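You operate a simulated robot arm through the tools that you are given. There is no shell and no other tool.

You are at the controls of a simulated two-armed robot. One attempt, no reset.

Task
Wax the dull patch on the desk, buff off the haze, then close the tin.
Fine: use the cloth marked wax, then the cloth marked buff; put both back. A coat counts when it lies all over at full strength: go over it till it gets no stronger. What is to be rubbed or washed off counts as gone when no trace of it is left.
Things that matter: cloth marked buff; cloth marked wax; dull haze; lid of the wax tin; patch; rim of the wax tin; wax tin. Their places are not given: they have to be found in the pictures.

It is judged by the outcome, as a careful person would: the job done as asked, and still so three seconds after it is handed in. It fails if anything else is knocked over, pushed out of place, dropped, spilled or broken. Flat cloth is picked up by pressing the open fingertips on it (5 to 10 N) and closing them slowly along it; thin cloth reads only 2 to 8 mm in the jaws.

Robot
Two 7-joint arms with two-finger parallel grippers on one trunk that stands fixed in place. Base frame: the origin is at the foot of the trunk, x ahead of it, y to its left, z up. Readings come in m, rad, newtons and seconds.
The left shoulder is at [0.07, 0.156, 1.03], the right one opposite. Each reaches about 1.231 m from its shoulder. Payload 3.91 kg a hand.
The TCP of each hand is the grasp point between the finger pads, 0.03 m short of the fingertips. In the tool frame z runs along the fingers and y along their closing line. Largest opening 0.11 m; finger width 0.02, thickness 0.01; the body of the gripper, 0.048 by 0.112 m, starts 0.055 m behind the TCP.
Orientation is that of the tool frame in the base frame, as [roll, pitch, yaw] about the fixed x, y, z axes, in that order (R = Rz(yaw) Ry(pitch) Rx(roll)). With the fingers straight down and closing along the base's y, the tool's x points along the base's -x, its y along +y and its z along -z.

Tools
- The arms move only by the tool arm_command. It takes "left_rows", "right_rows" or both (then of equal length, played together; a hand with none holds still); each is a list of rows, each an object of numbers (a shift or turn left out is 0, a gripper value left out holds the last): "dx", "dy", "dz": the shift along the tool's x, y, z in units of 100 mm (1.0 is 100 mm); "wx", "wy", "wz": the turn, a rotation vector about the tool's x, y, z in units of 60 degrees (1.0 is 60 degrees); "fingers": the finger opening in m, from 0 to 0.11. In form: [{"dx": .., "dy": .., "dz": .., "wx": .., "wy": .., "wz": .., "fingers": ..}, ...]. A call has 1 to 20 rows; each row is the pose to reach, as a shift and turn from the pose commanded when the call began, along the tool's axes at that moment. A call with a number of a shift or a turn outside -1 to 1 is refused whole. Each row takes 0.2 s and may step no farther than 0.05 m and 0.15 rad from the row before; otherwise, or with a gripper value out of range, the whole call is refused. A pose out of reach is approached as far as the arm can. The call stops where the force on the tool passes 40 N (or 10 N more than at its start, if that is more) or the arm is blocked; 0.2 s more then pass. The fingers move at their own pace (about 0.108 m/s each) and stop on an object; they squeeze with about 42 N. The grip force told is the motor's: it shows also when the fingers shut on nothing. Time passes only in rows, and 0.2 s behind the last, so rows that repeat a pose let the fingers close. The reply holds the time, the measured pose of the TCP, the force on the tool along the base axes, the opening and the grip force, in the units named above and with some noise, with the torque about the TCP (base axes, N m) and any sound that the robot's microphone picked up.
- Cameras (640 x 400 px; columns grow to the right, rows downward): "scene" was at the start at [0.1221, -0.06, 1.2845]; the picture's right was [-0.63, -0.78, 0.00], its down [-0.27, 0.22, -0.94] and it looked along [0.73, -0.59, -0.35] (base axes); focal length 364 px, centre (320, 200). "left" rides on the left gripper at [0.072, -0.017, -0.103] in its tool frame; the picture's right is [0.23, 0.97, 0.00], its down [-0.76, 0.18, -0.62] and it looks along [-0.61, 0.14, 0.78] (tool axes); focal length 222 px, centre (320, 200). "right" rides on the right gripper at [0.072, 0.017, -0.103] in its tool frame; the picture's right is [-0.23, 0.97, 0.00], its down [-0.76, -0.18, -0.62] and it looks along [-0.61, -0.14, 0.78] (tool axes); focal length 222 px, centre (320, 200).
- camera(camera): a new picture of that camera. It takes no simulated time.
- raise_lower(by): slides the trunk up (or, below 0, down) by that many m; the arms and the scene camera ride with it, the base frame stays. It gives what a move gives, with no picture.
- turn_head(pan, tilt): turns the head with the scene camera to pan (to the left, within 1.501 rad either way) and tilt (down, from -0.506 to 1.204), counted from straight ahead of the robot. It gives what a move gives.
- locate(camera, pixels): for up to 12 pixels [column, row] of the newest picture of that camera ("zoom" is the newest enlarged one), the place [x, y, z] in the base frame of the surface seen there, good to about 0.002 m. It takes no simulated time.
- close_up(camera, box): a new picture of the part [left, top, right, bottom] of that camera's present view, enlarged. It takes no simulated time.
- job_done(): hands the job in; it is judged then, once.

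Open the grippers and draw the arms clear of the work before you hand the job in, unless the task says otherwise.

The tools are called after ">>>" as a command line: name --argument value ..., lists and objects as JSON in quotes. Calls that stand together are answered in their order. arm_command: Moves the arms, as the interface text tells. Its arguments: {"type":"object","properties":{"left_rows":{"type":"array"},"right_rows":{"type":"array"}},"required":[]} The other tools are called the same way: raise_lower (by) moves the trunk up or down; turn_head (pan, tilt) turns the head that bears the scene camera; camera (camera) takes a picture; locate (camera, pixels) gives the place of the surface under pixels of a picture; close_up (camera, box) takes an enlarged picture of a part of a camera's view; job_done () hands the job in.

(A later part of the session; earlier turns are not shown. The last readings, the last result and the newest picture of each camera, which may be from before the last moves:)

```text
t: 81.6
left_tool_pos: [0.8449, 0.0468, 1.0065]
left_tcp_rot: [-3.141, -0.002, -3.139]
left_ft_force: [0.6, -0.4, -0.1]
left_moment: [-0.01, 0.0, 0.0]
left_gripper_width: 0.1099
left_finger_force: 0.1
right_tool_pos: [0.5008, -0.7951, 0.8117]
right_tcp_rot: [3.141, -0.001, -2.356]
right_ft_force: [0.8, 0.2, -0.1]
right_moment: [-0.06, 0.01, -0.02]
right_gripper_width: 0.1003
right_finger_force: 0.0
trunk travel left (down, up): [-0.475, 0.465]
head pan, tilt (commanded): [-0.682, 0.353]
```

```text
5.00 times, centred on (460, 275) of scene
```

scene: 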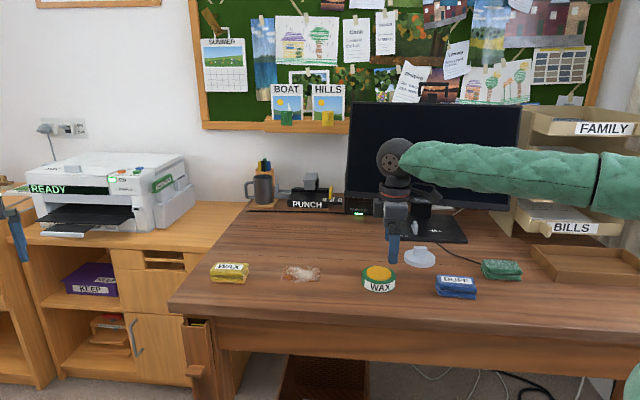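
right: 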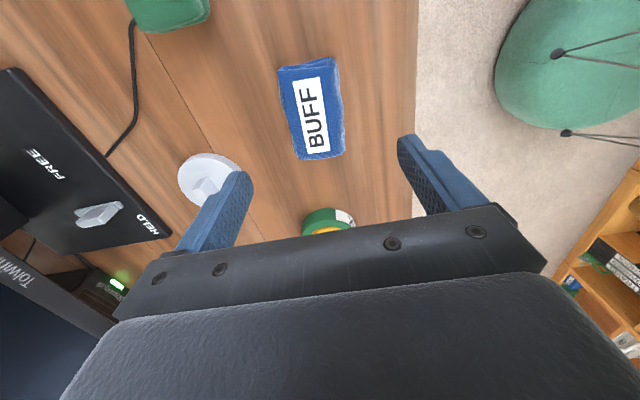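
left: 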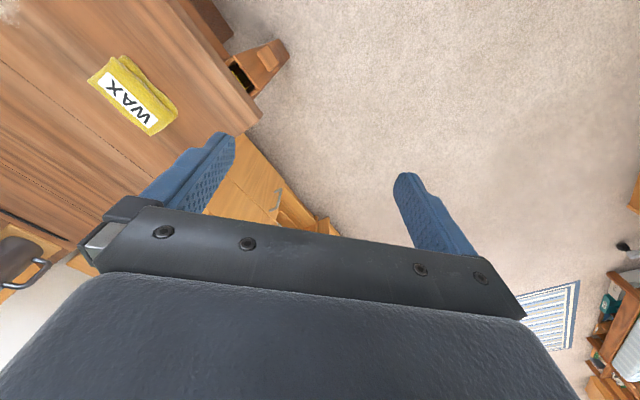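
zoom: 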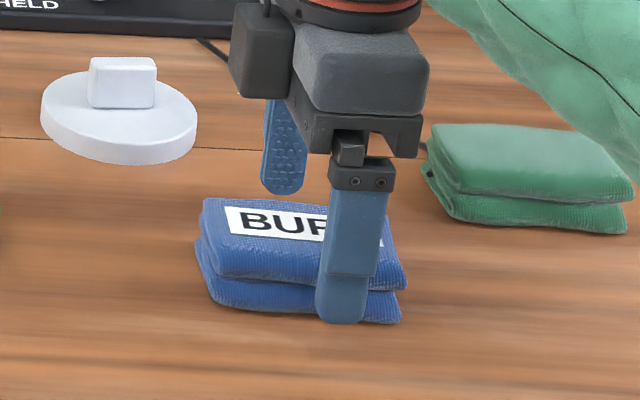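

Centring is within a few mm. I sink the last 13 mm and close the fingers slowly.

>>> arm_command --right_rows '[{"dx": -0.02, "dz": 0.06}, {"dx": -0.02, "dz": 0.13}, {"dx": -0.02, "dz": 0.13, "fingers": 0.08}, {"dx": -0.02, "dz": 0.13, "fingers": 0.07}, {"dx": -0.02, "dz": 0.13, "fingers": 0.06}, {"dx": -0.02, "dz": 0.13, "fingers": 0.045}, {"dx": -0.02, "dz": 0.13, "fingers": 0.02}, {"dx": -0.02, "dz": 0.13, "fingers": 0.0}, {"dx": -0.02, "dz": 0.13, "fingers": 0.0}, {"dx": -0.02, "dz": 0.13, "fingers": 0.0}]'

>>> close_up --camera "right" --box '[200, 60, 440, 240]'

>>> close_up --camera "scene" --box '[415, 235, 505, 315]'

```text
t: 83.8
left_tool_pos: [0.8453, 0.0461, 1.0066]
left_tcp_rot: [3.141, -0.001, -3.141]
left_ft_force: [-0.2, -0.1, -0.1]
left_moment: [-0.01, 0.0, -0.01]
left_gripper_width: 0.11
left_finger_force: 0.1
right_tool_pos: [0.5001, -0.7932, 0.7984]
right_tcp_rot: [-3.14, 0.0, -2.355]
right_ft_force: [1.0, -0.3, 0.9]
right_moment: [0.02, -0.03, -0.03]
right_gripper_width: 0.0617
right_finger_force: 42.0
trunk travel left (down, up): [-0.475, 0.465]
head pan, tilt (commanded): [-0.682, 0.353]
```

```text
2.22 times, centred on (320, 150) of right
```

zoom: 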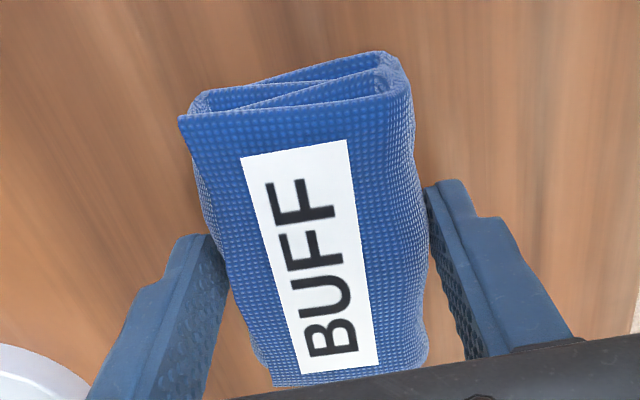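

```text
5.00 times, centred on (460, 275) of scene
```

zoom: 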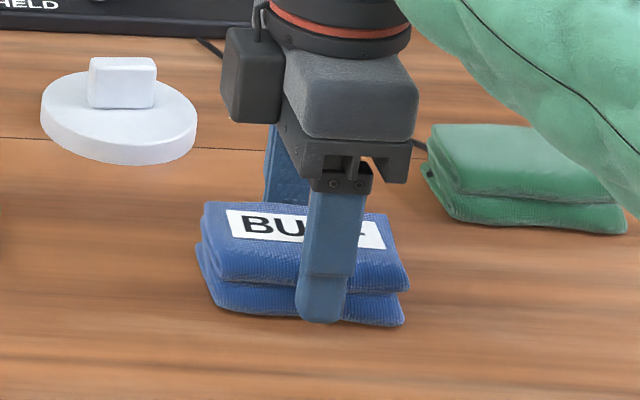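

Gripped at 0.0617 m. I lift slowly and check it holds.

>>> arm_command --right_rows '[{"dz": -0.02}, {"dz": -0.04}, {"dz": -0.06}, {"dz": -0.1}, {"dz": -0.2}, {"dz": -0.35}, {"dz": -0.5}, {"dz": -0.65}, {"dz": -0.8}, {"dz": -0.8}]'

>>> close_up --camera "scene" --box '[415, 225, 505, 315]'

```text
t: 86.0
left_tool_pos: [0.8462, 0.0459, 1.006]
left_tcp_rot: [-3.141, -0.001, -3.139]
left_ft_force: [-0.7, 0.1, 0.3]
left_moment: [-0.01, 0.02, 0.01]
left_gripper_width: 0.1098
left_finger_force: 0.1
right_tool_pos: [0.5007, -0.7925, 0.8783]
right_tcp_rot: [3.141, 0.002, -2.357]
right_ft_force: [0.3, -0.3, 0.7]
right_moment: [0.02, 0.01, -0.02]
right_gripper_width: 0.0613
right_finger_force: 42.1
trunk travel left (down, up): [-0.475, 0.465]
head pan, tilt (commanded): [-0.682, 0.353]
```

```text
4.44 times, centred on (460, 270) of scene
```

zoom: 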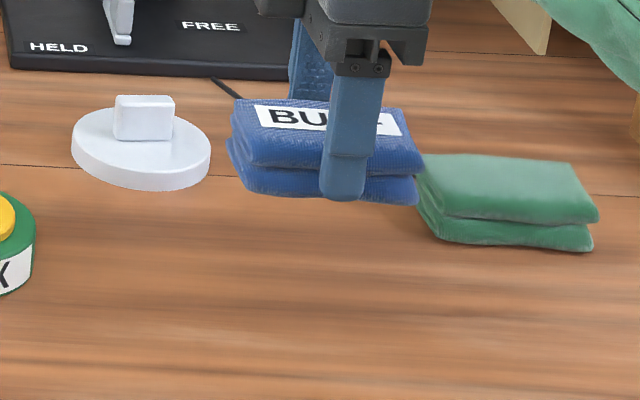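

The buff cloth holds at 0.0613 m. I carry it over to the patch centre (0.8055,-0.5555) in four moves.

>>> arm_command --right_rows '[{"dx": -0.12, "dy": -0.02}, {"dx": -0.3, "dy": -0.04}, {"dx": -0.5, "dy": -0.06}, {"dx": -0.7, "dy": -0.09}, {"dx": -0.85, "dy": -0.11}, {"dx": -0.96, "dy": -0.12}]'

>>> arm_command --right_rows '[{"dx": -0.2, "dy": -0.02}, {"dx": -0.4, "dy": -0.05}, {"dx": -0.6, "dy": -0.07}, {"dx": -0.8, "dy": -0.1}, {"dx": -0.96, "dy": -0.12}]'

>>> arm_command --right_rows '[{"dx": -0.2, "dy": -0.02}, {"dx": -0.4, "dy": -0.05}, {"dx": -0.6, "dy": -0.07}, {"dx": -0.8, "dy": -0.1}, {"dx": -0.96, "dy": -0.12}]'

>>> arm_command --right_rows '[{"dx": -0.2, "dy": -0.02}, {"dx": -0.4, "dy": -0.05}, {"dx": -0.6, "dy": -0.07}, {"dx": -0.8, "dy": -0.1}, {"dx": -0.96, "dy": -0.12}, {"dx": -0.96, "dy": -0.12}]'

```text
t: 87.4
left_tool_pos: [0.8457, 0.047, 1.0064]
left_tcp_rot: [3.14, -0.001, 3.14]
left_ft_force: [-0.2, -1.1, -0.9]
left_moment: [0.02, -0.02, -0.03]
left_gripper_width: 0.1101
left_finger_force: 0.0
right_tool_pos: [0.5789, -0.7339, 0.8802]
right_tcp_rot: [-3.14, 0.0, -2.357]
right_ft_force: [-0.8, -1.1, -1.3]
right_moment: [-0.01, -0.02, 0.0]
right_gripper_width: 0.0612
right_finger_force: 42.3
trunk travel left (down, up): [-0.475, 0.465]
head pan, tilt (commanded): [-0.682, 0.353]
```

```text
t: 88.6
left_tool_pos: [0.8466, 0.0463, 1.0055]
left_tcp_rot: [-3.141, -0.001, 3.141]
left_ft_force: [-0.3, 0.9, -0.5]
left_moment: [0.03, 0.0, 0.04]
left_gripper_width: 0.1099
left_finger_force: 0.1
right_tool_pos: [0.655, -0.6754, 0.8789]
right_tcp_rot: [3.14, 0.0, -2.356]
right_ft_force: [-0.6, 0.9, -0.9]
right_moment: [-0.01, -0.02, -0.03]
right_gripper_width: 0.061
right_finger_force: 42.3
trunk travel left (down, up): [-0.475, 0.465]
head pan, tilt (commanded): [-0.682, 0.353]
```

```text
t: 89.8
left_tool_pos: [0.8454, 0.0464, 1.0053]
left_tcp_rot: [-3.141, -0.001, 3.141]
left_ft_force: [-0.1, 0.3, 0.2]
left_moment: [0.03, 0.04, 0.0]
left_gripper_width: 0.1105
left_finger_force: 0.1
right_tool_pos: [0.7313, -0.6156, 0.8783]
right_tcp_rot: [3.141, -0.001, -2.355]
right_ft_force: [-0.7, 0.7, 0.3]
right_moment: [0.03, 0.0, 0.0]
right_gripper_width: 0.061
right_finger_force: 41.6
trunk travel left (down, up): [-0.475, 0.465]
head pan, tilt (commanded): [-0.682, 0.353]
```

```text
t: 91.2
left_tool_pos: [0.8459, 0.0457, 1.0056]
left_tcp_rot: [3.141, -0.001, -3.141]
left_ft_force: [-0.1, -0.5, 0.3]
left_moment: [-0.05, 0.0, 0.0]
left_gripper_width: 0.11
left_finger_force: 0.1
right_tool_pos: [0.8071, -0.557, 0.8795]
right_tcp_rot: [3.14, 0.0, -2.357]
right_ft_force: [-0.5, -0.1, 0.2]
right_moment: [-0.02, -0.01, -0.02]
right_gripper_width: 0.0608
right_finger_force: 42.1
trunk travel left (down, up): [-0.475, 0.465]
head pan, tilt (commanded): [-0.682, 0.353]
```

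The hand is over the patch centre. I lower to just above contact, then feel for the desk.

>>> arm_command --right_rows '[{"dz": 0.2}, {"dz": 0.4}, {"dz": 0.6}, {"dz": 0.74}, {"dz": 0.78}, {"dz": 0.79}, {"dz": 0.79}]'

```text
t: 92.8
left_tool_pos: [0.8446, 0.0473, 1.0058]
left_tcp_rot: [3.141, 0.0, 3.141]
left_ft_force: [0.4, -1.3, -0.6]
left_moment: [0.0, -0.04, 0.04]
left_gripper_width: 0.1099
left_finger_force: 0.0
right_tool_pos: [0.8078, -0.5558, 0.7988]
right_tcp_rot: [3.142, 0.001, -2.356]
right_ft_force: [0.2, -0.2, 0.1]
right_moment: [-0.03, -0.02, 0.01]
right_gripper_width: 0.0606
right_finger_force: 42.1
trunk travel left (down, up): [-0.475, 0.465]
head pan, tilt (commanded): [-0.682, 0.353]
```

No contact yet at 0.7988; I go 2 mm lower.

>>> arm_command --right_rows '[{"dz": 0.01}, {"dz": 0.02}, {"dz": 0.02}]'

```text
t: 93.6
left_tool_pos: [0.8447, 0.0467, 1.0063]
left_tcp_rot: [-3.141, 0.0, 3.142]
left_ft_force: [-0.2, -0.1, 1.1]
left_moment: [0.04, 0.01, 0.05]
left_gripper_width: 0.1099
left_finger_force: 0.2
right_tool_pos: [0.8078, -0.5554, 0.799]
right_tcp_rot: [3.141, 0.0, -2.356]
right_ft_force: [3.6, 0.2, 7.9]
right_moment: [-0.06, 0.05, -0.04]
right_gripper_width: 0.0608
right_finger_force: 41.3
trunk travel left (down, up): [-0.475, 0.465]
head pan, tilt (commanded): [-0.682, 0.353]
```

7.9 N contact. I buff with a raster over the far half first, pressing slightly more.

>>> arm_command --right_rows '[{"dx": 0.2, "dz": 0.003}, {"dx": 0.4, "dz": 0.003}, {"dx": 0.4, "dy": -0.15, "dz": 0.004}, {"dx": 0.2, "dy": -0.15, "dz": 0.004}, {"dx": 0.0, "dy": -0.15, "dz": 0.005}, {"dx": -0.2, "dy": -0.15, "dz": 0.005}, {"dx": -0.4, "dy": -0.15, "dz": 0.005}, {"dx": -0.4, "dy": -0.3, "dz": 0.006}, {"dx": -0.2, "dy": -0.3, "dz": 0.006}, {"dx": 0.0, "dy": -0.3, "dz": 0.006}, {"dx": 0.2, "dy": -0.3, "dz": 0.006}, {"dx": 0.4, "dy": -0.3, "dz": 0.006}, {"dx": 0.4, "dy": -0.42, "dz": 0.007}, {"dx": 0.2, "dy": -0.42, "dz": 0.007}, {"dx": 0.0, "dy": -0.42, "dz": 0.007}, {"dx": -0.2, "dy": -0.42, "dz": 0.007}, {"dx": -0.4, "dy": -0.42, "dz": 0.007}, {"dx": -0.4, "dy": -0.2, "dz": 0.005}, {"dx": -0.4, "dy": 0.0, "dz": 0.003}]'

>>> close_up --camera "scene" --box '[260, 220, 350, 300]'

```text
t: 97.6
left_tool_pos: [0.8451, 0.048, 1.0068]
left_tcp_rot: [-3.141, -0.002, -3.141]
left_ft_force: [0.2, 0.9, -0.5]
left_moment: [-0.01, -0.02, -0.01]
left_gripper_width: 0.11
left_finger_force: 0.1
right_tool_pos: [0.8353, -0.5255, 0.7993]
right_tcp_rot: [-3.14, 0.002, -2.356]
right_ft_force: [8.5, -7.6, 25.3]
right_moment: [-0.15, -0.34, -0.1]
right_gripper_width: 0.0607
right_finger_force: 42.6
trunk travel left (down, up): [-0.475, 0.465]
head pan, tilt (commanded): [-0.682, 0.353]
```

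```text
5.00 times, centred on (305, 260) of scene
```

zoom: 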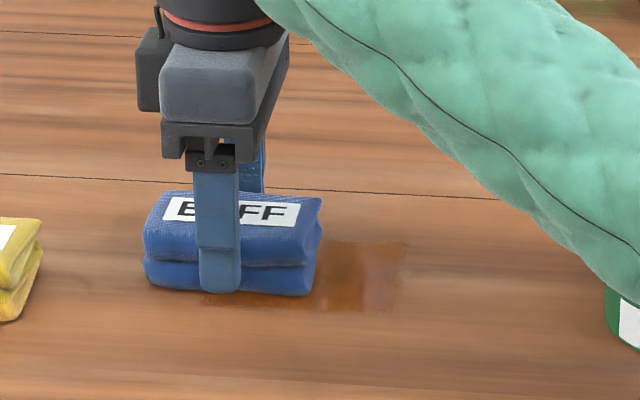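

The haze is mostly gone already, brown wax showing. Force is 25 N, so I ease off 1 mm and buff the near half.

>>> arm_command --right_rows '[{"dz": -0.012}, {"dx": 0.2, "dz": -0.012}, {"dx": 0.4, "dz": -0.012}, {"dx": 0.6, "dz": -0.01}, {"dx": 0.8, "dz": -0.008}, {"dx": 0.8, "dy": 0.15, "dz": -0.008}, {"dx": 0.6, "dy": 0.15, "dz": -0.01}, {"dx": 0.4, "dy": 0.15, "dz": -0.012}, {"dx": 0.2, "dy": 0.15, "dz": -0.012}, {"dx": 0.0, "dy": 0.15, "dz": -0.012}, {"dx": 0.0, "dy": 0.3, "dz": -0.012}, {"dx": 0.2, "dy": 0.3, "dz": -0.012}, {"dx": 0.4, "dy": 0.3, "dz": -0.012}, {"dx": 0.6, "dy": 0.3, "dz": -0.01}, {"dx": 0.8, "dy": 0.3, "dz": -0.008}, {"dx": 0.8, "dy": 0.42, "dz": -0.008}, {"dx": 0.6, "dy": 0.42, "dz": -0.01}, {"dx": 0.4, "dy": 0.42, "dz": -0.012}, {"dx": 0.2, "dy": 0.42, "dz": -0.012}, {"dx": 0.0, "dy": 0.42, "dz": -0.012}]'

>>> close_up --camera "scene" --box '[260, 220, 350, 300]'

```text
t: 101.8
left_tool_pos: [0.8463, 0.0458, 1.0066]
left_tcp_rot: [-3.141, -0.001, 3.141]
left_ft_force: [0.7, 0.2, 0.4]
left_moment: [0.01, -0.01, -0.02]
left_gripper_width: 0.11
left_finger_force: 0.0
right_tool_pos: [0.8052, -0.4981, 0.7994]
right_tcp_rot: [-3.141, 0.0, -2.357]
right_ft_force: [0.7, -0.4, -0.5]
right_moment: [-0.02, 0.02, -0.02]
right_gripper_width: 0.0607
right_finger_force: 41.5
trunk travel left (down, up): [-0.475, 0.465]
head pan, tilt (commanded): [-0.682, 0.353]
```

```text
5.00 times, centred on (305, 260) of scene
```

zoom: 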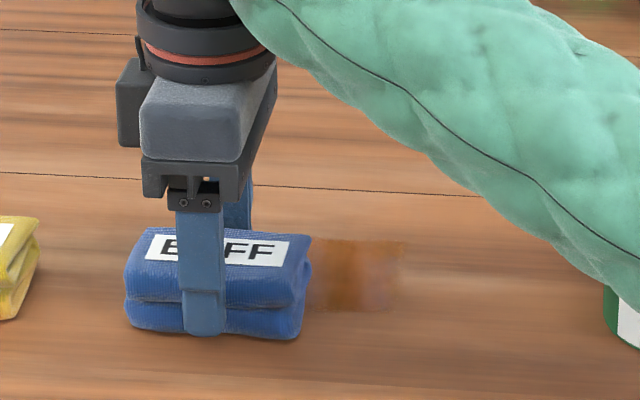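

I lift and move aside to see what haze remains.

>>> arm_command --right_rows '[{"dz": -0.05}, {"dz": -0.2}, {"dz": -0.4}, {"dz": -0.6}, {"dx": -0.2, "dz": -0.6}, {"dx": -0.4, "dz": -0.6}, {"dx": -0.6, "dz": -0.6}, {"dx": -0.6, "dz": -0.6}]'

>>> close_up --camera "scene" --box '[273, 250, 337, 290]'

>>> camera --camera "right"

```text
t: 103.6
left_tool_pos: [0.8461, 0.0462, 1.0061]
left_tcp_rot: [-3.14, 0.0, 3.142]
left_ft_force: [-0.3, 0.4, 0.1]
left_moment: [-0.01, -0.03, -0.01]
left_gripper_width: 0.1099
left_finger_force: 0.0
right_tool_pos: [0.8484, -0.4551, 0.8584]
right_tcp_rot: [-3.142, 0.002, -2.357]
right_ft_force: [0.2, -0.5, -0.9]
right_moment: [0.02, 0.0, -0.01]
right_gripper_width: 0.0609
right_finger_force: 42.8
trunk travel left (down, up): [-0.475, 0.465]
head pan, tilt (commanded): [-0.682, 0.353]
```

```text
10.00 times, centred on (305, 270) of scene
```

zoom: 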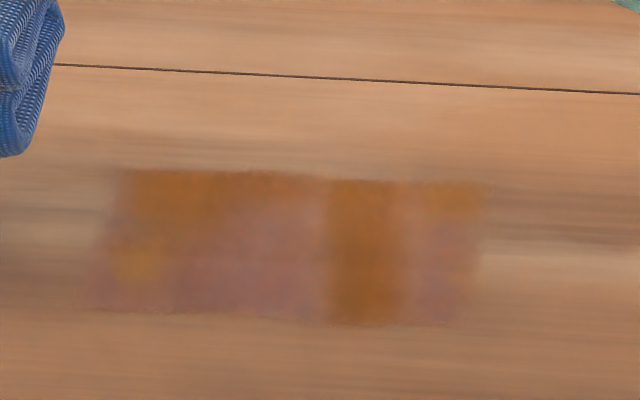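

```text
taken
```

right: 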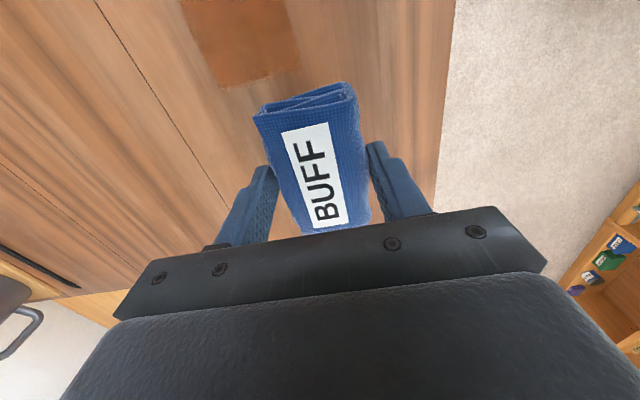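

The haze is gone to the eye; the scene view shows orange and mauve areas. I zoom with the wrist camera to judge whether any haze or thin coat is left.

>>> close_up --camera "right" --box '[160, 0, 320, 100]'

>>> close_up --camera "scene" --box '[281, 262, 325, 288]'

```text
4.00 times, centred on (240, 50) of right
```

zoom: 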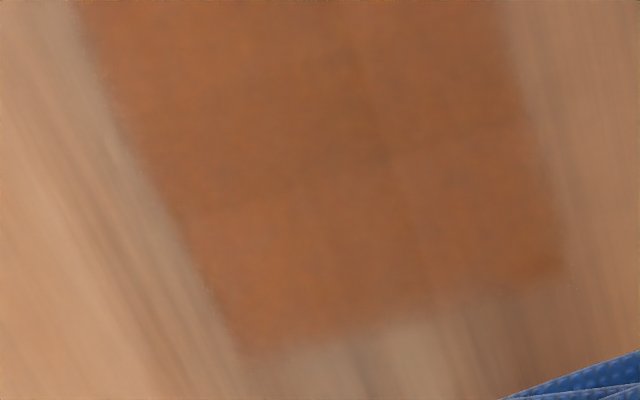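

```text
14.55 times, centred on (303, 275) of scene
```

zoom: 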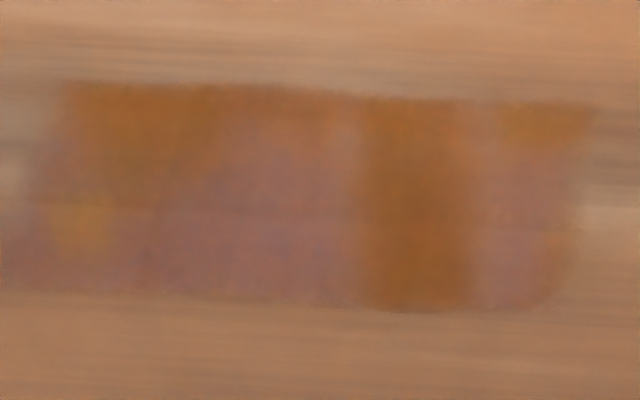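

The wrist view shows an even, glossy coat with no white left; the scene's tints look like reflections. To be sure, I make a second buffing pass with steadier force, starting with the near half.

>>> arm_command --right_rows '[{"dx": 0.25}, {"dx": 0.5}, {"dx": 0.75}, {"dx": 1.0, "dy": -0.07}, {"dx": 1.0, "dy": -0.07, "dz": 0.25}, {"dx": 1.0, "dy": -0.07, "dz": 0.5}, {"dx": 1.0, "dy": -0.07, "dz": 0.6}, {"dx": 1.0, "dy": -0.07, "dz": 0.61}, {"dx": 1.0, "dy": -0.07, "dz": 0.61}]'

```text
t: 105.6
left_tool_pos: [0.8462, 0.0457, 1.0065]
left_tcp_rot: [3.141, 0.002, -3.141]
left_ft_force: [-0.1, 0.6, -0.9]
left_moment: [-0.02, -0.01, 0.01]
left_gripper_width: 0.1098
left_finger_force: 0.1
right_tool_pos: [0.7806, -0.5307, 0.7983]
right_tcp_rot: [3.139, -0.001, -2.357]
right_ft_force: [-0.2, -1.6, 6.2]
right_moment: [-0.09, 0.19, 0.05]
right_gripper_width: 0.0605
right_finger_force: 42.2
trunk travel left (down, up): [-0.475, 0.465]
head pan, tilt (commanded): [-0.682, 0.353]
```

6 N here; I press 0.4 mm more and rub the near lines.

>>> arm_command --right_rows '[{"dx": 0.2, "dz": 0.004}, {"dx": 0.4, "dz": 0.004}, {"dx": 0.2, "dz": 0.004}, {"dx": 0.0, "dz": 0.004}, {"dx": -0.2, "dz": 0.004}, {"dx": -0.4, "dz": 0.004}, {"dx": -0.4, "dy": 0.1, "dz": 0.004}, {"dx": -0.2, "dy": 0.1, "dz": 0.004}, {"dx": 0.0, "dy": 0.1, "dz": 0.004}, {"dx": 0.2, "dy": 0.1, "dz": 0.004}, {"dx": 0.4, "dy": 0.1, "dz": 0.004}]'

```text
t: 108.0
left_tool_pos: [0.8448, 0.0479, 1.0067]
left_tcp_rot: [-3.141, 0.0, -3.139]
left_ft_force: [-0.7, -0.4, 0.3]
left_moment: [0.0, -0.01, 0.0]
left_gripper_width: 0.11
left_finger_force: 0.0
right_tool_pos: [0.746, -0.5495, 0.7991]
right_tcp_rot: [-3.142, 0.0, -2.354]
right_ft_force: [1.1, 3.1, 14.0]
right_moment: [0.17, -0.02, -0.1]
right_gripper_width: 0.0605
right_finger_force: 42.1
trunk travel left (down, up): [-0.475, 0.465]
head pan, tilt (commanded): [-0.682, 0.353]
```

14 N at this end. I continue with lines toward the middle.

>>> arm_command --right_rows '[{"dy": -0.1}, {"dy": -0.2}, {"dx": -0.2, "dy": -0.2}, {"dx": -0.4, "dy": -0.2}, {"dx": -0.6, "dy": -0.2}, {"dx": -0.8, "dy": -0.2}, {"dx": -0.8, "dy": -0.35}, {"dx": -0.6, "dy": -0.35}, {"dx": -0.4, "dy": -0.35}, {"dx": -0.2, "dy": -0.35}, {"dx": 0.0, "dy": -0.35}, {"dx": 0.0, "dy": -0.5}, {"dx": -0.2, "dy": -0.5}, {"dx": -0.4, "dy": -0.5}, {"dx": -0.6, "dy": -0.5}, {"dx": -0.8, "dy": -0.5}]'

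```text
t: 111.4
left_tool_pos: [0.8446, 0.0467, 1.0075]
left_tcp_rot: [-3.141, -0.001, -3.141]
left_ft_force: [0.6, 0.1, 0.1]
left_moment: [0.05, 0.0, 0.01]
left_gripper_width: 0.1099
left_finger_force: 0.1
right_tool_pos: [0.8394, -0.5294, 0.7991]
right_tcp_rot: [-3.139, 0.0, -2.358]
right_ft_force: [-5.9, -4.5, 19.8]
right_moment: [-0.09, 0.4, 0.05]
right_gripper_width: 0.061
right_finger_force: 42.4
trunk travel left (down, up): [-0.475, 0.465]
head pan, tilt (commanded): [-0.682, 0.353]
```

About 20 N here; I ease 0.4 mm and do the far half lines.

>>> arm_command --right_rows '[{"dy": -0.15, "dz": -0.004}, {"dx": 0.2, "dy": -0.15, "dz": -0.004}, {"dx": 0.4, "dy": -0.15, "dz": -0.004}, {"dx": 0.6, "dy": -0.15, "dz": -0.004}, {"dx": 0.8, "dy": -0.15, "dz": -0.003}, {"dx": 0.8, "dy": -0.28, "dz": -0.003}, {"dx": 0.6, "dy": -0.28, "dz": -0.003}, {"dx": 0.4, "dy": -0.28, "dz": -0.003}, {"dx": 0.2, "dy": -0.28, "dz": -0.003}, {"dx": 0.0, "dy": -0.28, "dz": -0.003}, {"dx": 0.0, "dy": -0.4, "dz": -0.003}, {"dx": 0.2, "dy": -0.4, "dz": -0.003}, {"dx": 0.4, "dy": -0.4, "dz": -0.003}, {"dx": 0.6, "dy": -0.4, "dz": -0.002}, {"dx": 0.8, "dy": -0.4, "dz": -0.002}]'

>>> arm_command --right_rows '[{"dz": -0.05}, {"dz": -0.2}, {"dz": -0.4}, {"dz": -0.6}, {"dx": -0.25, "dy": 0.2, "dz": -0.6}, {"dx": -0.5, "dy": 0.4, "dz": -0.6}, {"dx": -0.75, "dy": 0.6, "dz": -0.6}, {"dx": -1.0, "dy": 0.8, "dz": -0.6}, {"dx": -1.0, "dy": 0.8, "dz": -0.6}]'

>>> camera --camera "scene"

>>> close_up --camera "scene" --box '[273, 250, 337, 290]'

>>> camera --camera "right"

```text
t: 114.6
left_tool_pos: [0.8447, 0.0469, 1.0063]
left_tcp_rot: [3.141, -0.002, -3.139]
left_ft_force: [-0.1, -0.2, 0.2]
left_moment: [0.03, -0.01, 0.02]
left_gripper_width: 0.1098
left_finger_force: 0.1
right_tool_pos: [0.8106, -0.6155, 0.7994]
right_tcp_rot: [-3.14, -0.001, -2.356]
right_ft_force: [3.7, 0.7, 14.8]
right_moment: [-0.02, -0.09, 0.05]
right_gripper_width: 0.0608
right_finger_force: 42.2
trunk travel left (down, up): [-0.475, 0.465]
head pan, tilt (commanded): [-0.682, 0.353]
```

```text
t: 116.6
left_tool_pos: [0.846, 0.0459, 1.0057]
left_tcp_rot: [-3.14, 0.001, 3.141]
left_ft_force: [0.0, 0.7, 0.7]
left_moment: [0.01, 0.01, 0.01]
left_gripper_width: 0.1103
left_finger_force: 0.0
right_tool_pos: [0.8262, -0.4879, 0.8577]
right_tcp_rot: [-3.14, 0.001, -2.357]
right_ft_force: [-0.6, -0.7, -1.0]
right_moment: [0.0, -0.02, 0.01]
right_gripper_width: 0.0605
right_finger_force: 41.7
trunk travel left (down, up): [-0.475, 0.465]
head pan, tilt (commanded): [-0.682, 0.353]
```

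```text
taken
```

scene: 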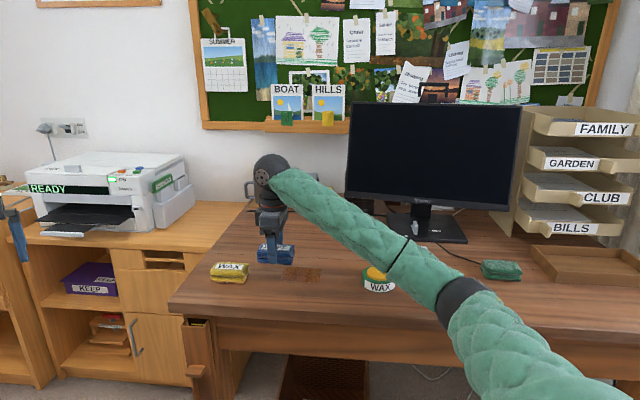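

```text
10.00 times, centred on (305, 270) of scene
```

zoom: 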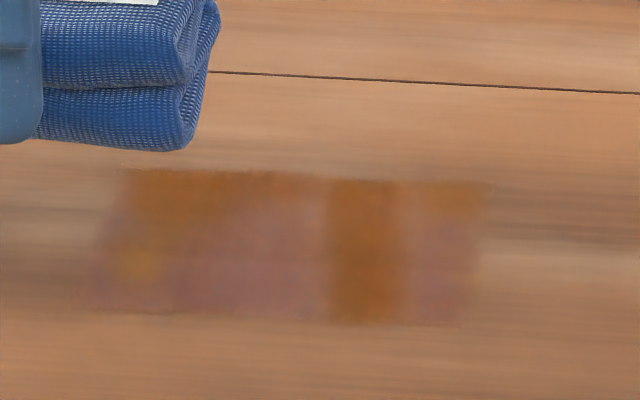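

```text
taken
```

right: 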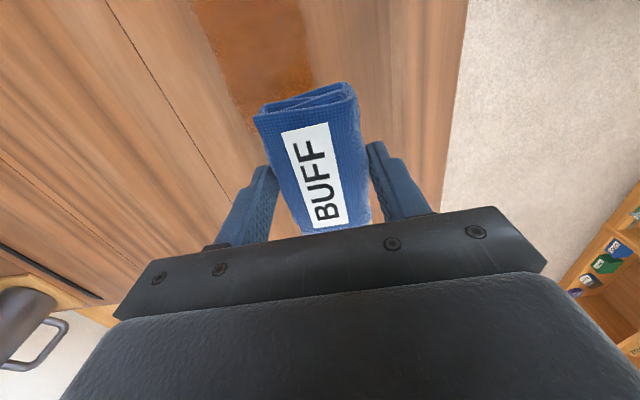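

The pattern is unchanged, with no white left. To tell reflection from uneven coat I raise the trunk 0.15 m, which moves the scene camera, and look again.

>>> raise_lower --by 0.15

>>> camera --camera "scene"

>>> camera --camera "right"

```text
t: 118.3
left_tool_pos: [0.8453, 0.0467, 1.1555]
left_tcp_rot: [-3.141, -0.001, -3.14]
left_ft_force: [-0.3, 0.0, -0.2]
left_moment: [0.04, -0.01, -0.03]
left_gripper_width: 0.1098
left_finger_force: 0.1
right_tool_pos: [0.8264, -0.4884, 1.0072]
right_tcp_rot: [-3.14, 0.0, -2.356]
right_ft_force: [-0.4, 0.0, -0.6]
right_moment: [-0.03, -0.01, -0.02]
right_gripper_width: 0.0607
right_finger_force: 41.8
trunk travel left (down, up): [-0.625, 0.315]
head pan, tilt (commanded): [-0.682, 0.353]
```

```text
taken
```

scene: 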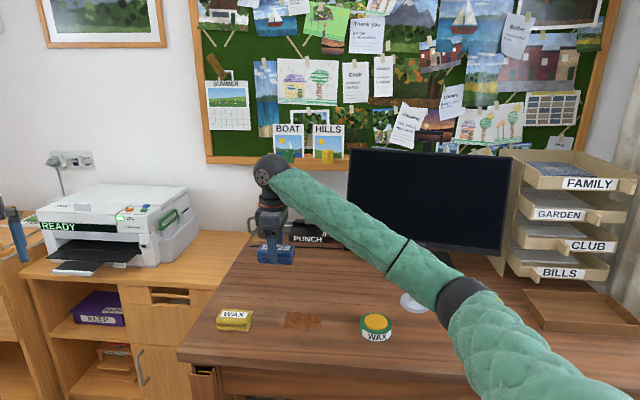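

```text
taken
```

right: 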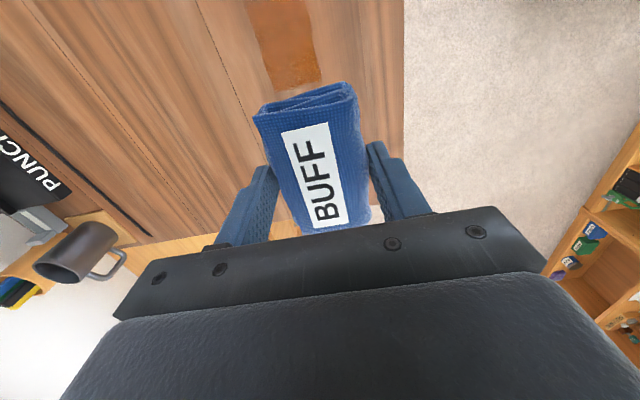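

From this higher view the patch is at (302,321). I zoom in to compare the tint pattern.

>>> close_up --camera "scene" --box '[270, 301, 334, 341]'

>>> close_up --camera "right" --box '[220, 0, 350, 90]'

```text
10.00 times, centred on (302, 321) of scene
```

zoom: 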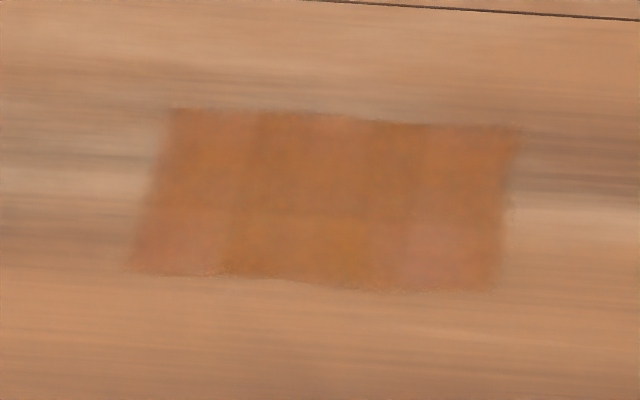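

```text
4.44 times, centred on (285, 45) of right
```

zoom: 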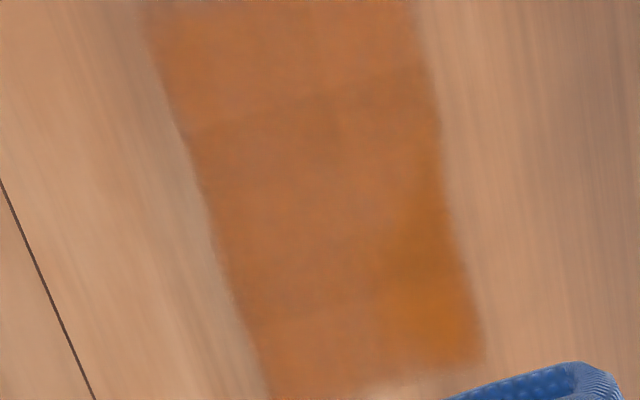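

The tints moved with the viewpoint and match the BOAT/HILLS pictures, so they are reflections in a glossy even coat. I zoom on the near edge for any haze left there.

>>> close_up --camera "scene" --box '[282, 322, 322, 334]'

>>> close_up --camera "scene" --box '[282, 308, 326, 322]'

```text
16.00 times, centred on (302, 328) of scene
```

zoom: 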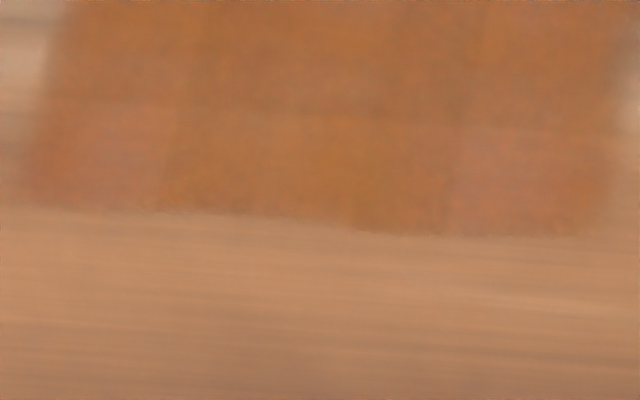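

```text
14.55 times, centred on (304, 315) of scene
```

zoom: 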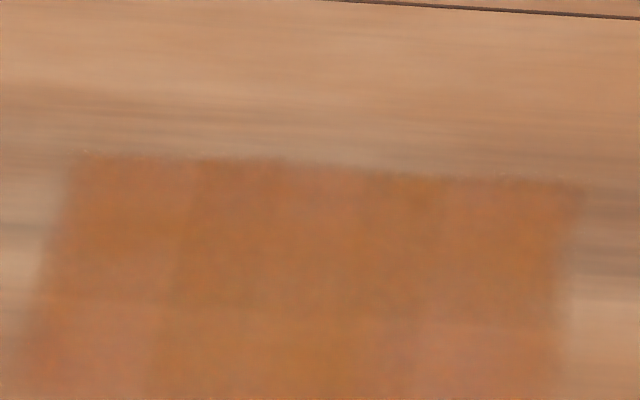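

Only a faint serration shows along the near edge. I shift the hand toward the front so the wrist camera can see the whole patch from above.

>>> arm_command --right_rows '[{"dx": 0.2, "dy": 0.25}, {"dx": 0.4, "dy": 0.5}, {"dx": 0.6, "dy": 0.75}, {"dx": 0.8, "dy": 1.0}, {"dx": 0.8, "dy": 1.0}]'

>>> camera --camera "right"

```text
t: 119.5
left_tool_pos: [0.8474, 0.0467, 1.1552]
left_tcp_rot: [-3.141, -0.001, -3.14]
left_ft_force: [0.1, 0.4, 0.6]
left_moment: [0.0, 0.03, 0.03]
left_gripper_width: 0.1099
left_finger_force: 0.0
right_tool_pos: [0.6984, -0.4715, 1.0077]
right_tcp_rot: [-3.141, 0.001, -2.356]
right_ft_force: [-0.8, -0.4, 0.1]
right_moment: [-0.03, 0.01, -0.05]
right_gripper_width: 0.0606
right_finger_force: 42.0
trunk travel left (down, up): [-0.625, 0.315]
head pan, tilt (commanded): [-0.682, 0.353]
```

```text
taken
```

right: 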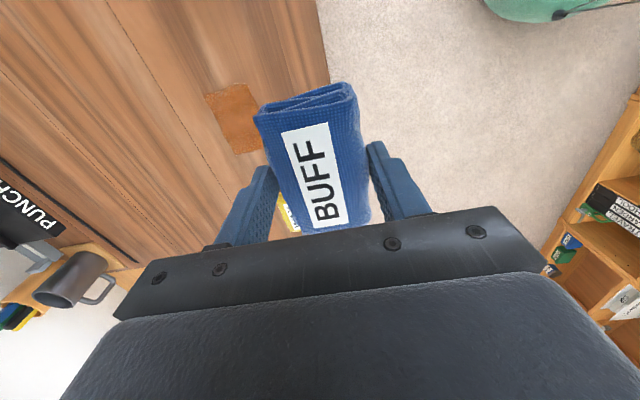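

The patch now shows nearly whole at (232,118) in the wrist view. I zoom on it.

>>> close_up --camera "right" --box '[190, 70, 286, 165]'

>>> close_up --camera "right" --box '[198, 78, 248, 112]'

>>> close_up --camera "right" --box '[220, 125, 272, 160]'

```text
4.21 times, centred on (238, 118) of right
```

zoom: 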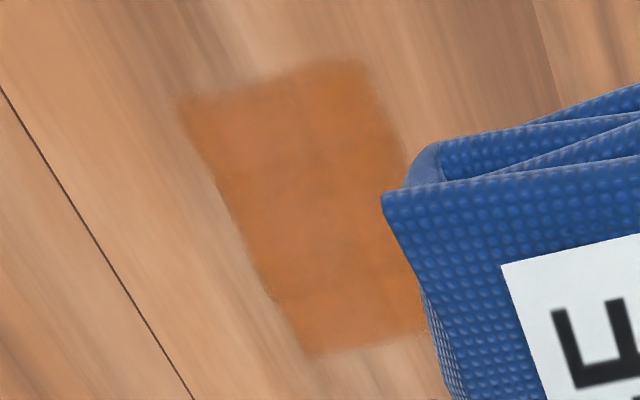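

```text
11.76 times, centred on (223, 95) of right
```

zoom: 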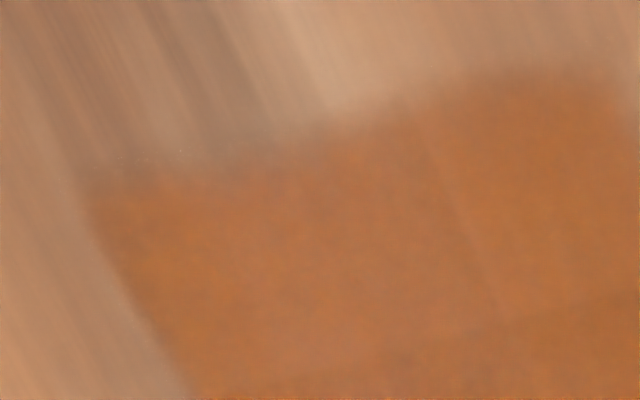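

```text
11.43 times, centred on (246, 142) of right
```

zoom: 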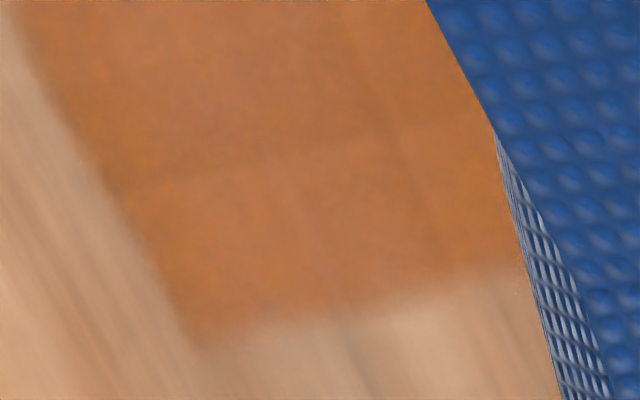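

The coat looks even and haze-free; a few light dots sit near the far corner at right-camera (207,91). I zoom there more and on the other edges.

>>> close_up --camera "right" --box '[198, 84, 222, 99]'

>>> close_up --camera "right" --box '[222, 76, 256, 97]'

>>> close_up --camera "scene" --box '[308, 310, 328, 322]'

>>> close_up --camera "scene" --box '[282, 322, 306, 336]'

```text
16.00 times, centred on (210, 92) of right
```

zoom: 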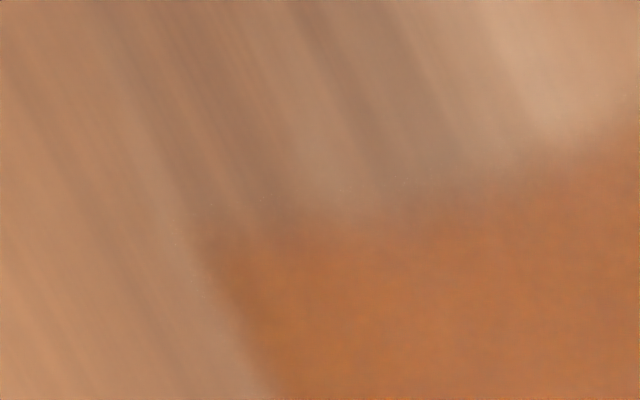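

```text
16.00 times, centred on (239, 86) of right
```

zoom: 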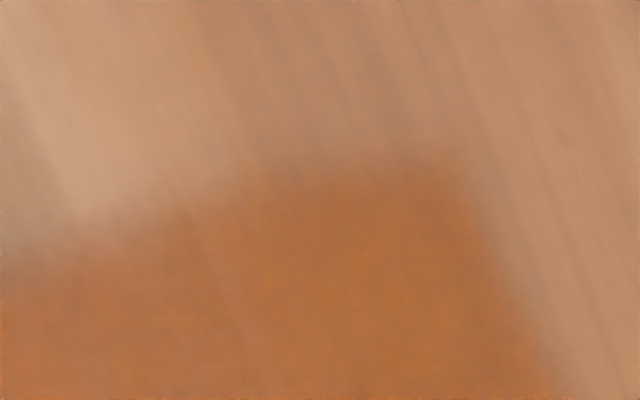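

```text
16.00 times, centred on (318, 316) of scene
```

zoom: 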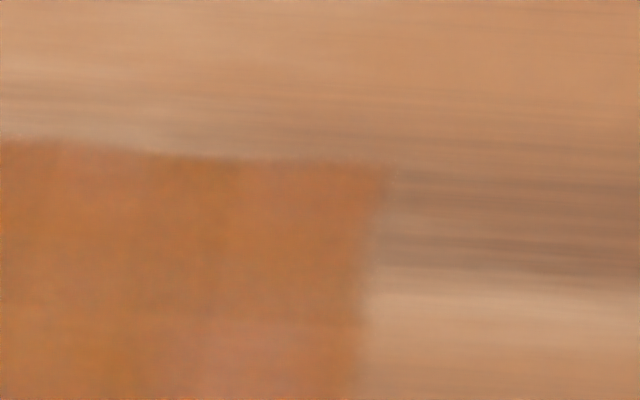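

```text
16.00 times, centred on (294, 329) of scene
```

zoom: 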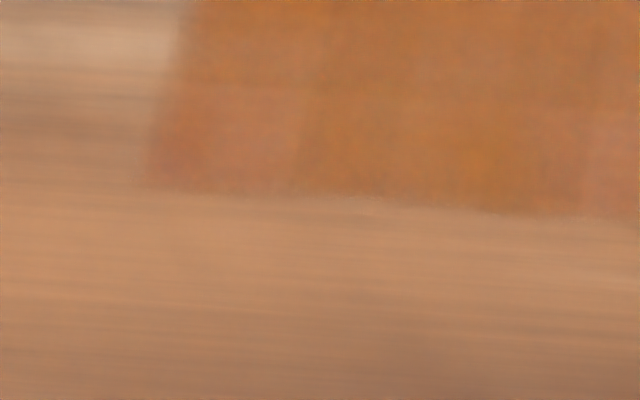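

The haze is entirely gone and the coat is even. I bring the trunk back down and carry the buff cloth home to TCP (0.500,-0.7935).

>>> raise_lower --by -0.15

>>> arm_command --right_rows '[{"dx": 0.15, "dy": -0.04, "dz": -0.1}, {"dx": 0.35, "dy": -0.08, "dz": -0.2}, {"dx": 0.55, "dy": -0.13, "dz": -0.2}, {"dx": 0.75, "dy": -0.18, "dz": -0.2}, {"dx": 0.92, "dy": -0.22, "dz": -0.2}]'

>>> arm_command --right_rows '[{"dx": 0.2, "dy": -0.05}, {"dx": 0.4, "dy": -0.1}, {"dx": 0.6, "dy": -0.15}, {"dx": 0.8, "dy": -0.19}, {"dx": 0.92, "dy": -0.22}]'

>>> arm_command --right_rows '[{"dx": 0.2, "dy": -0.05}, {"dx": 0.4, "dy": -0.1}, {"dx": 0.6, "dy": -0.15}, {"dx": 0.8, "dy": -0.19}, {"dx": 0.92, "dy": -0.22}]'

>>> arm_command --right_rows '[{"dx": 0.2, "dy": -0.05}, {"dx": 0.4, "dy": -0.1}, {"dx": 0.6, "dy": -0.15}, {"dx": 0.8, "dy": -0.19}, {"dx": 0.92, "dy": -0.22}, {"dx": 0.92, "dy": -0.22}]'

```text
t: 121.3
left_tool_pos: [0.8453, 0.0466, 1.0069]
left_tcp_rot: [-3.141, 0.0, -3.14]
left_ft_force: [-0.5, 0.0, 0.4]
left_moment: [-0.02, 0.02, 0.02]
left_gripper_width: 0.1099
left_finger_force: 0.0
right_tool_pos: [0.6966, -0.472, 0.859]
right_tcp_rot: [3.141, 0.0, -2.356]
right_ft_force: [0.2, 0.4, -0.1]
right_moment: [0.0, -0.03, -0.02]
right_gripper_width: 0.0606
right_finger_force: 42.4
trunk travel left (down, up): [-0.475, 0.465]
head pan, tilt (commanded): [-0.682, 0.353]
```

```text
t: 122.5
left_tool_pos: [0.845, 0.0459, 1.0074]
left_tcp_rot: [3.141, 0.0, -3.14]
left_ft_force: [0.1, 0.4, -0.1]
left_moment: [-0.02, 0.02, 0.03]
left_gripper_width: 0.11
left_finger_force: 0.0
right_tool_pos: [0.649, -0.5532, 0.878]
right_tcp_rot: [-3.141, 0.0, -2.356]
right_ft_force: [0.3, 0.4, -0.7]
right_moment: [0.03, 0.03, -0.02]
right_gripper_width: 0.0606
right_finger_force: 41.6
trunk travel left (down, up): [-0.475, 0.465]
head pan, tilt (commanded): [-0.682, 0.353]
```

```text
t: 123.7
left_tool_pos: [0.8465, 0.0469, 1.0066]
left_tcp_rot: [-3.141, -0.001, -3.14]
left_ft_force: [0.0, 0.6, 0.3]
left_moment: [0.04, 0.01, -0.02]
left_gripper_width: 0.1097
left_finger_force: 0.1
right_tool_pos: [0.5983, -0.6328, 0.8786]
right_tcp_rot: [3.141, -0.001, -2.356]
right_ft_force: [-0.8, -0.8, 0.1]
right_moment: [0.04, -0.04, -0.02]
right_gripper_width: 0.0609
right_finger_force: 42.3
trunk travel left (down, up): [-0.475, 0.465]
head pan, tilt (commanded): [-0.682, 0.353]
```

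```text
t: 124.9
left_tool_pos: [0.8454, 0.0461, 1.0064]
left_tcp_rot: [-3.141, -0.001, -3.138]
left_ft_force: [0.3, -0.1, 0.9]
left_moment: [-0.01, -0.05, 0.0]
left_gripper_width: 0.11
left_finger_force: 0.1
right_tool_pos: [0.5509, -0.714, 0.876]
right_tcp_rot: [-3.141, 0.0, -2.357]
right_ft_force: [-0.1, 0.2, 0.0]
right_moment: [-0.03, -0.02, -0.02]
right_gripper_width: 0.0605
right_finger_force: 42.2
trunk travel left (down, up): [-0.475, 0.465]
head pan, tilt (commanded): [-0.682, 0.353]
```

```text
t: 126.3
left_tool_pos: [0.8456, 0.0463, 1.0059]
left_tcp_rot: [3.141, -0.001, -3.14]
left_ft_force: [0.6, -0.1, 0.6]
left_moment: [-0.01, 0.05, 0.01]
left_gripper_width: 0.1103
left_finger_force: 0.0
right_tool_pos: [0.501, -0.7934, 0.8776]
right_tcp_rot: [3.141, 0.001, -2.356]
right_ft_force: [-0.7, 0.3, 0.6]
right_moment: [0.0, 0.0, -0.01]
right_gripper_width: 0.0608
right_finger_force: 41.8
trunk travel left (down, up): [-0.475, 0.465]
head pan, tilt (commanded): [-0.682, 0.353]
```

At the buff cloth's home position. I lower it to just above the desk.

>>> arm_command --right_rows '[{"dz": 0.2}, {"dz": 0.4}, {"dz": 0.6}, {"dz": 0.74}, {"dz": 0.78}, {"dz": 0.79}, {"dz": 0.79}]'

```text
t: 127.9
left_tool_pos: [0.8459, 0.0461, 1.0067]
left_tcp_rot: [-3.141, -0.001, -3.139]
left_ft_force: [1.2, 0.6, -0.5]
left_moment: [-0.01, 0.0, -0.01]
left_gripper_width: 0.1101
left_finger_force: 0.1
right_tool_pos: [0.4996, -0.7935, 0.7992]
right_tcp_rot: [3.141, 0.0, -2.355]
right_ft_force: [1.8, -1.9, 4.1]
right_moment: [-0.1, 0.05, 0.03]
right_gripper_width: 0.0609
right_finger_force: 42.1
trunk travel left (down, up): [-0.475, 0.465]
head pan, tilt (commanded): [-0.682, 0.353]
```

It touches the desk (4 N). I open the fingers and rise.

>>> arm_command --right_rows '[{"fingers": 0.065}, {"fingers": 0.075}, {"fingers": 0.09}, {"fingers": 0.1}, {"fingers": 0.1}, {"dz": -0.2}, {"dz": -0.5}, {"dz": -0.9}, {"dz": -0.9}]'

>>> camera --camera "right"

>>> close_up --camera "scene" --box '[395, 230, 505, 310]'

```text
t: 129.9
left_tool_pos: [0.8453, 0.0469, 1.0059]
left_tcp_rot: [3.141, -0.001, 3.14]
left_ft_force: [0.0, -1.1, 0.1]
left_moment: [-0.02, 0.01, 0.03]
left_gripper_width: 0.1098
left_finger_force: 0.1
right_tool_pos: [0.5, -0.7943, 0.8881]
right_tcp_rot: [3.14, -0.001, -2.356]
right_ft_force: [-0.3, -0.3, -0.4]
right_moment: [-0.02, -0.03, 0.01]
right_gripper_width: 0.1002
right_finger_force: 0.1
trunk travel left (down, up): [-0.475, 0.465]
head pan, tilt (commanded): [-0.682, 0.353]
```

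```text
taken
```

right: 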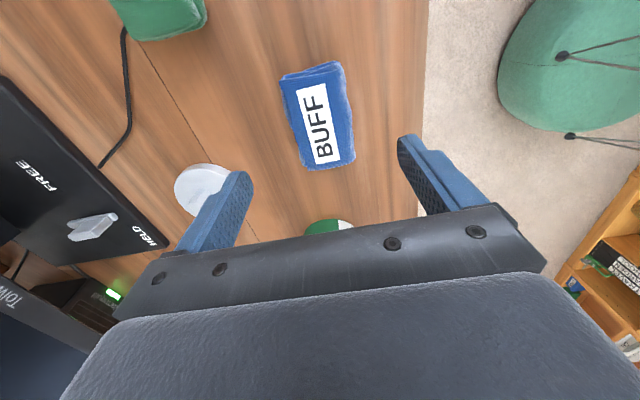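

```text
5.00 times, centred on (450, 270) of scene
```

zoom: 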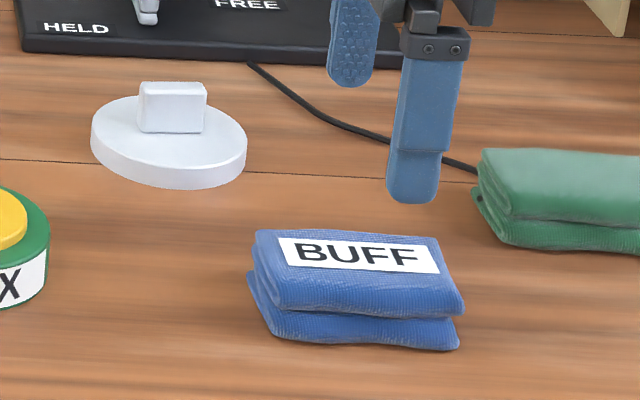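

The buff cloth is back in place. Now I measure the lid (white disc with block knob at (420,258)).

>>> close_up --camera "scene" --box '[400, 240, 440, 272]'

>>> locate --camera "zoom" --pixels '[[265, 90], [400, 90], [260, 110], [400, 110], [330, 100], [330, 140], [265, 170], [395, 175], [150, 180], [490, 190], [320, 230], [220, 110]]'

```text
12.50 times, centred on (420, 256) of scene
```

zoom: 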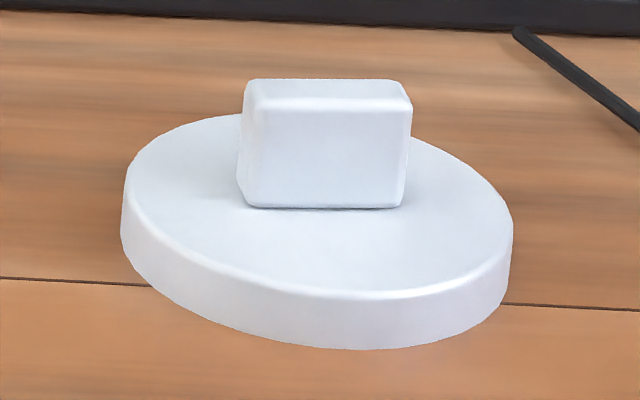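

```text
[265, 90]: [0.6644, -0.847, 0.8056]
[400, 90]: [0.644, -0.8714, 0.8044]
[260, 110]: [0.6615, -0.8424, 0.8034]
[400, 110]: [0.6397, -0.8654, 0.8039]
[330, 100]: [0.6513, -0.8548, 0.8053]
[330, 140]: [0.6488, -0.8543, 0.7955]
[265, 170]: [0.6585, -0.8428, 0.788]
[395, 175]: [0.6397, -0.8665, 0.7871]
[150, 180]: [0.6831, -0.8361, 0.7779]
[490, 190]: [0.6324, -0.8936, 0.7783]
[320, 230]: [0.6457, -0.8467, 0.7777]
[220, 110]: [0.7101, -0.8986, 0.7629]
```

The knob is about 40×12×27 mm, long side near 49°, top at z≈0.805; lid top z≈0.778. I move the hand above it near (0.652,-0.856) for a view from above.

>>> arm_command --right_rows '[{"dx": -0.1, "dy": -0.25, "dz": -0.1}, {"dx": -0.2, "dy": -0.5, "dz": -0.2}, {"dx": -0.32, "dy": -0.76, "dz": -0.2}]'

>>> arm_command --right_rows '[{"dx": -0.1, "dy": -0.25}, {"dx": -0.2, "dy": -0.5}, {"dx": -0.32, "dy": -0.76}, {"dx": -0.32, "dy": -0.76}]'

>>> camera --camera "right"

>>> close_up --camera "right" --box '[260, 60, 380, 180]'

```text
t: 130.7
left_tool_pos: [0.8475, 0.0439, 1.0042]
left_tcp_rot: [3.141, -0.001, 3.141]
left_ft_force: [0.8, 0.4, -0.2]
left_moment: [0.0, 0.04, 0.0]
left_gripper_width: 0.1102
left_finger_force: 0.1
right_tool_pos: [0.576, -0.8253, 0.9083]
right_tcp_rot: [3.14, 0.0, -2.358]
right_ft_force: [0.9, -0.9, 0.2]
right_moment: [0.0, 0.0, 0.03]
right_gripper_width: 0.1
right_finger_force: 0.0
trunk travel left (down, up): [-0.475, 0.465]
head pan, tilt (commanded): [-0.682, 0.353]
```

```text
t: 131.7
left_tool_pos: [0.8444, 0.0474, 1.0071]
left_tcp_rot: [-3.141, -0.001, -3.14]
left_ft_force: [0.0, 0.8, 0.4]
left_moment: [-0.02, 0.02, 0.0]
left_gripper_width: 0.1102
left_finger_force: 0.1
right_tool_pos: [0.6542, -0.8547, 0.9105]
right_tcp_rot: [-3.142, -0.001, -2.357]
right_ft_force: [0.2, 0.1, 1.0]
right_moment: [-0.01, -0.01, -0.03]
right_gripper_width: 0.1001
right_finger_force: 0.1
trunk travel left (down, up): [-0.475, 0.465]
head pan, tilt (commanded): [-0.682, 0.353]
```

```text
taken
```

right: 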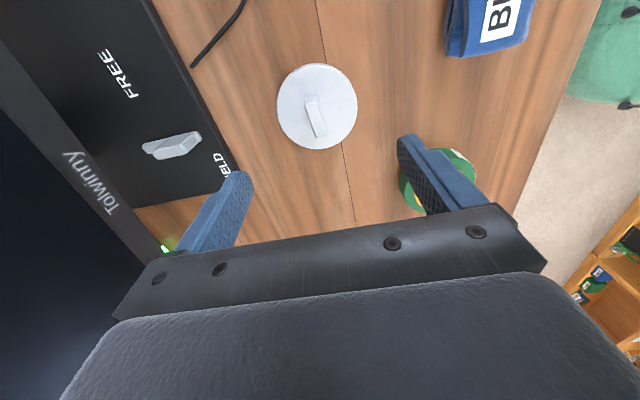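

```text
3.33 times, centred on (320, 120) of right
```

zoom: 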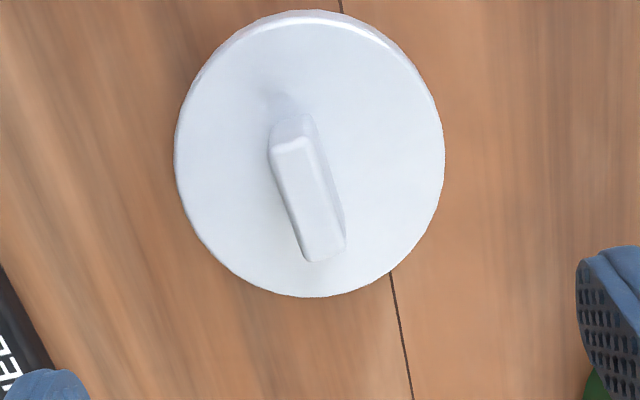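

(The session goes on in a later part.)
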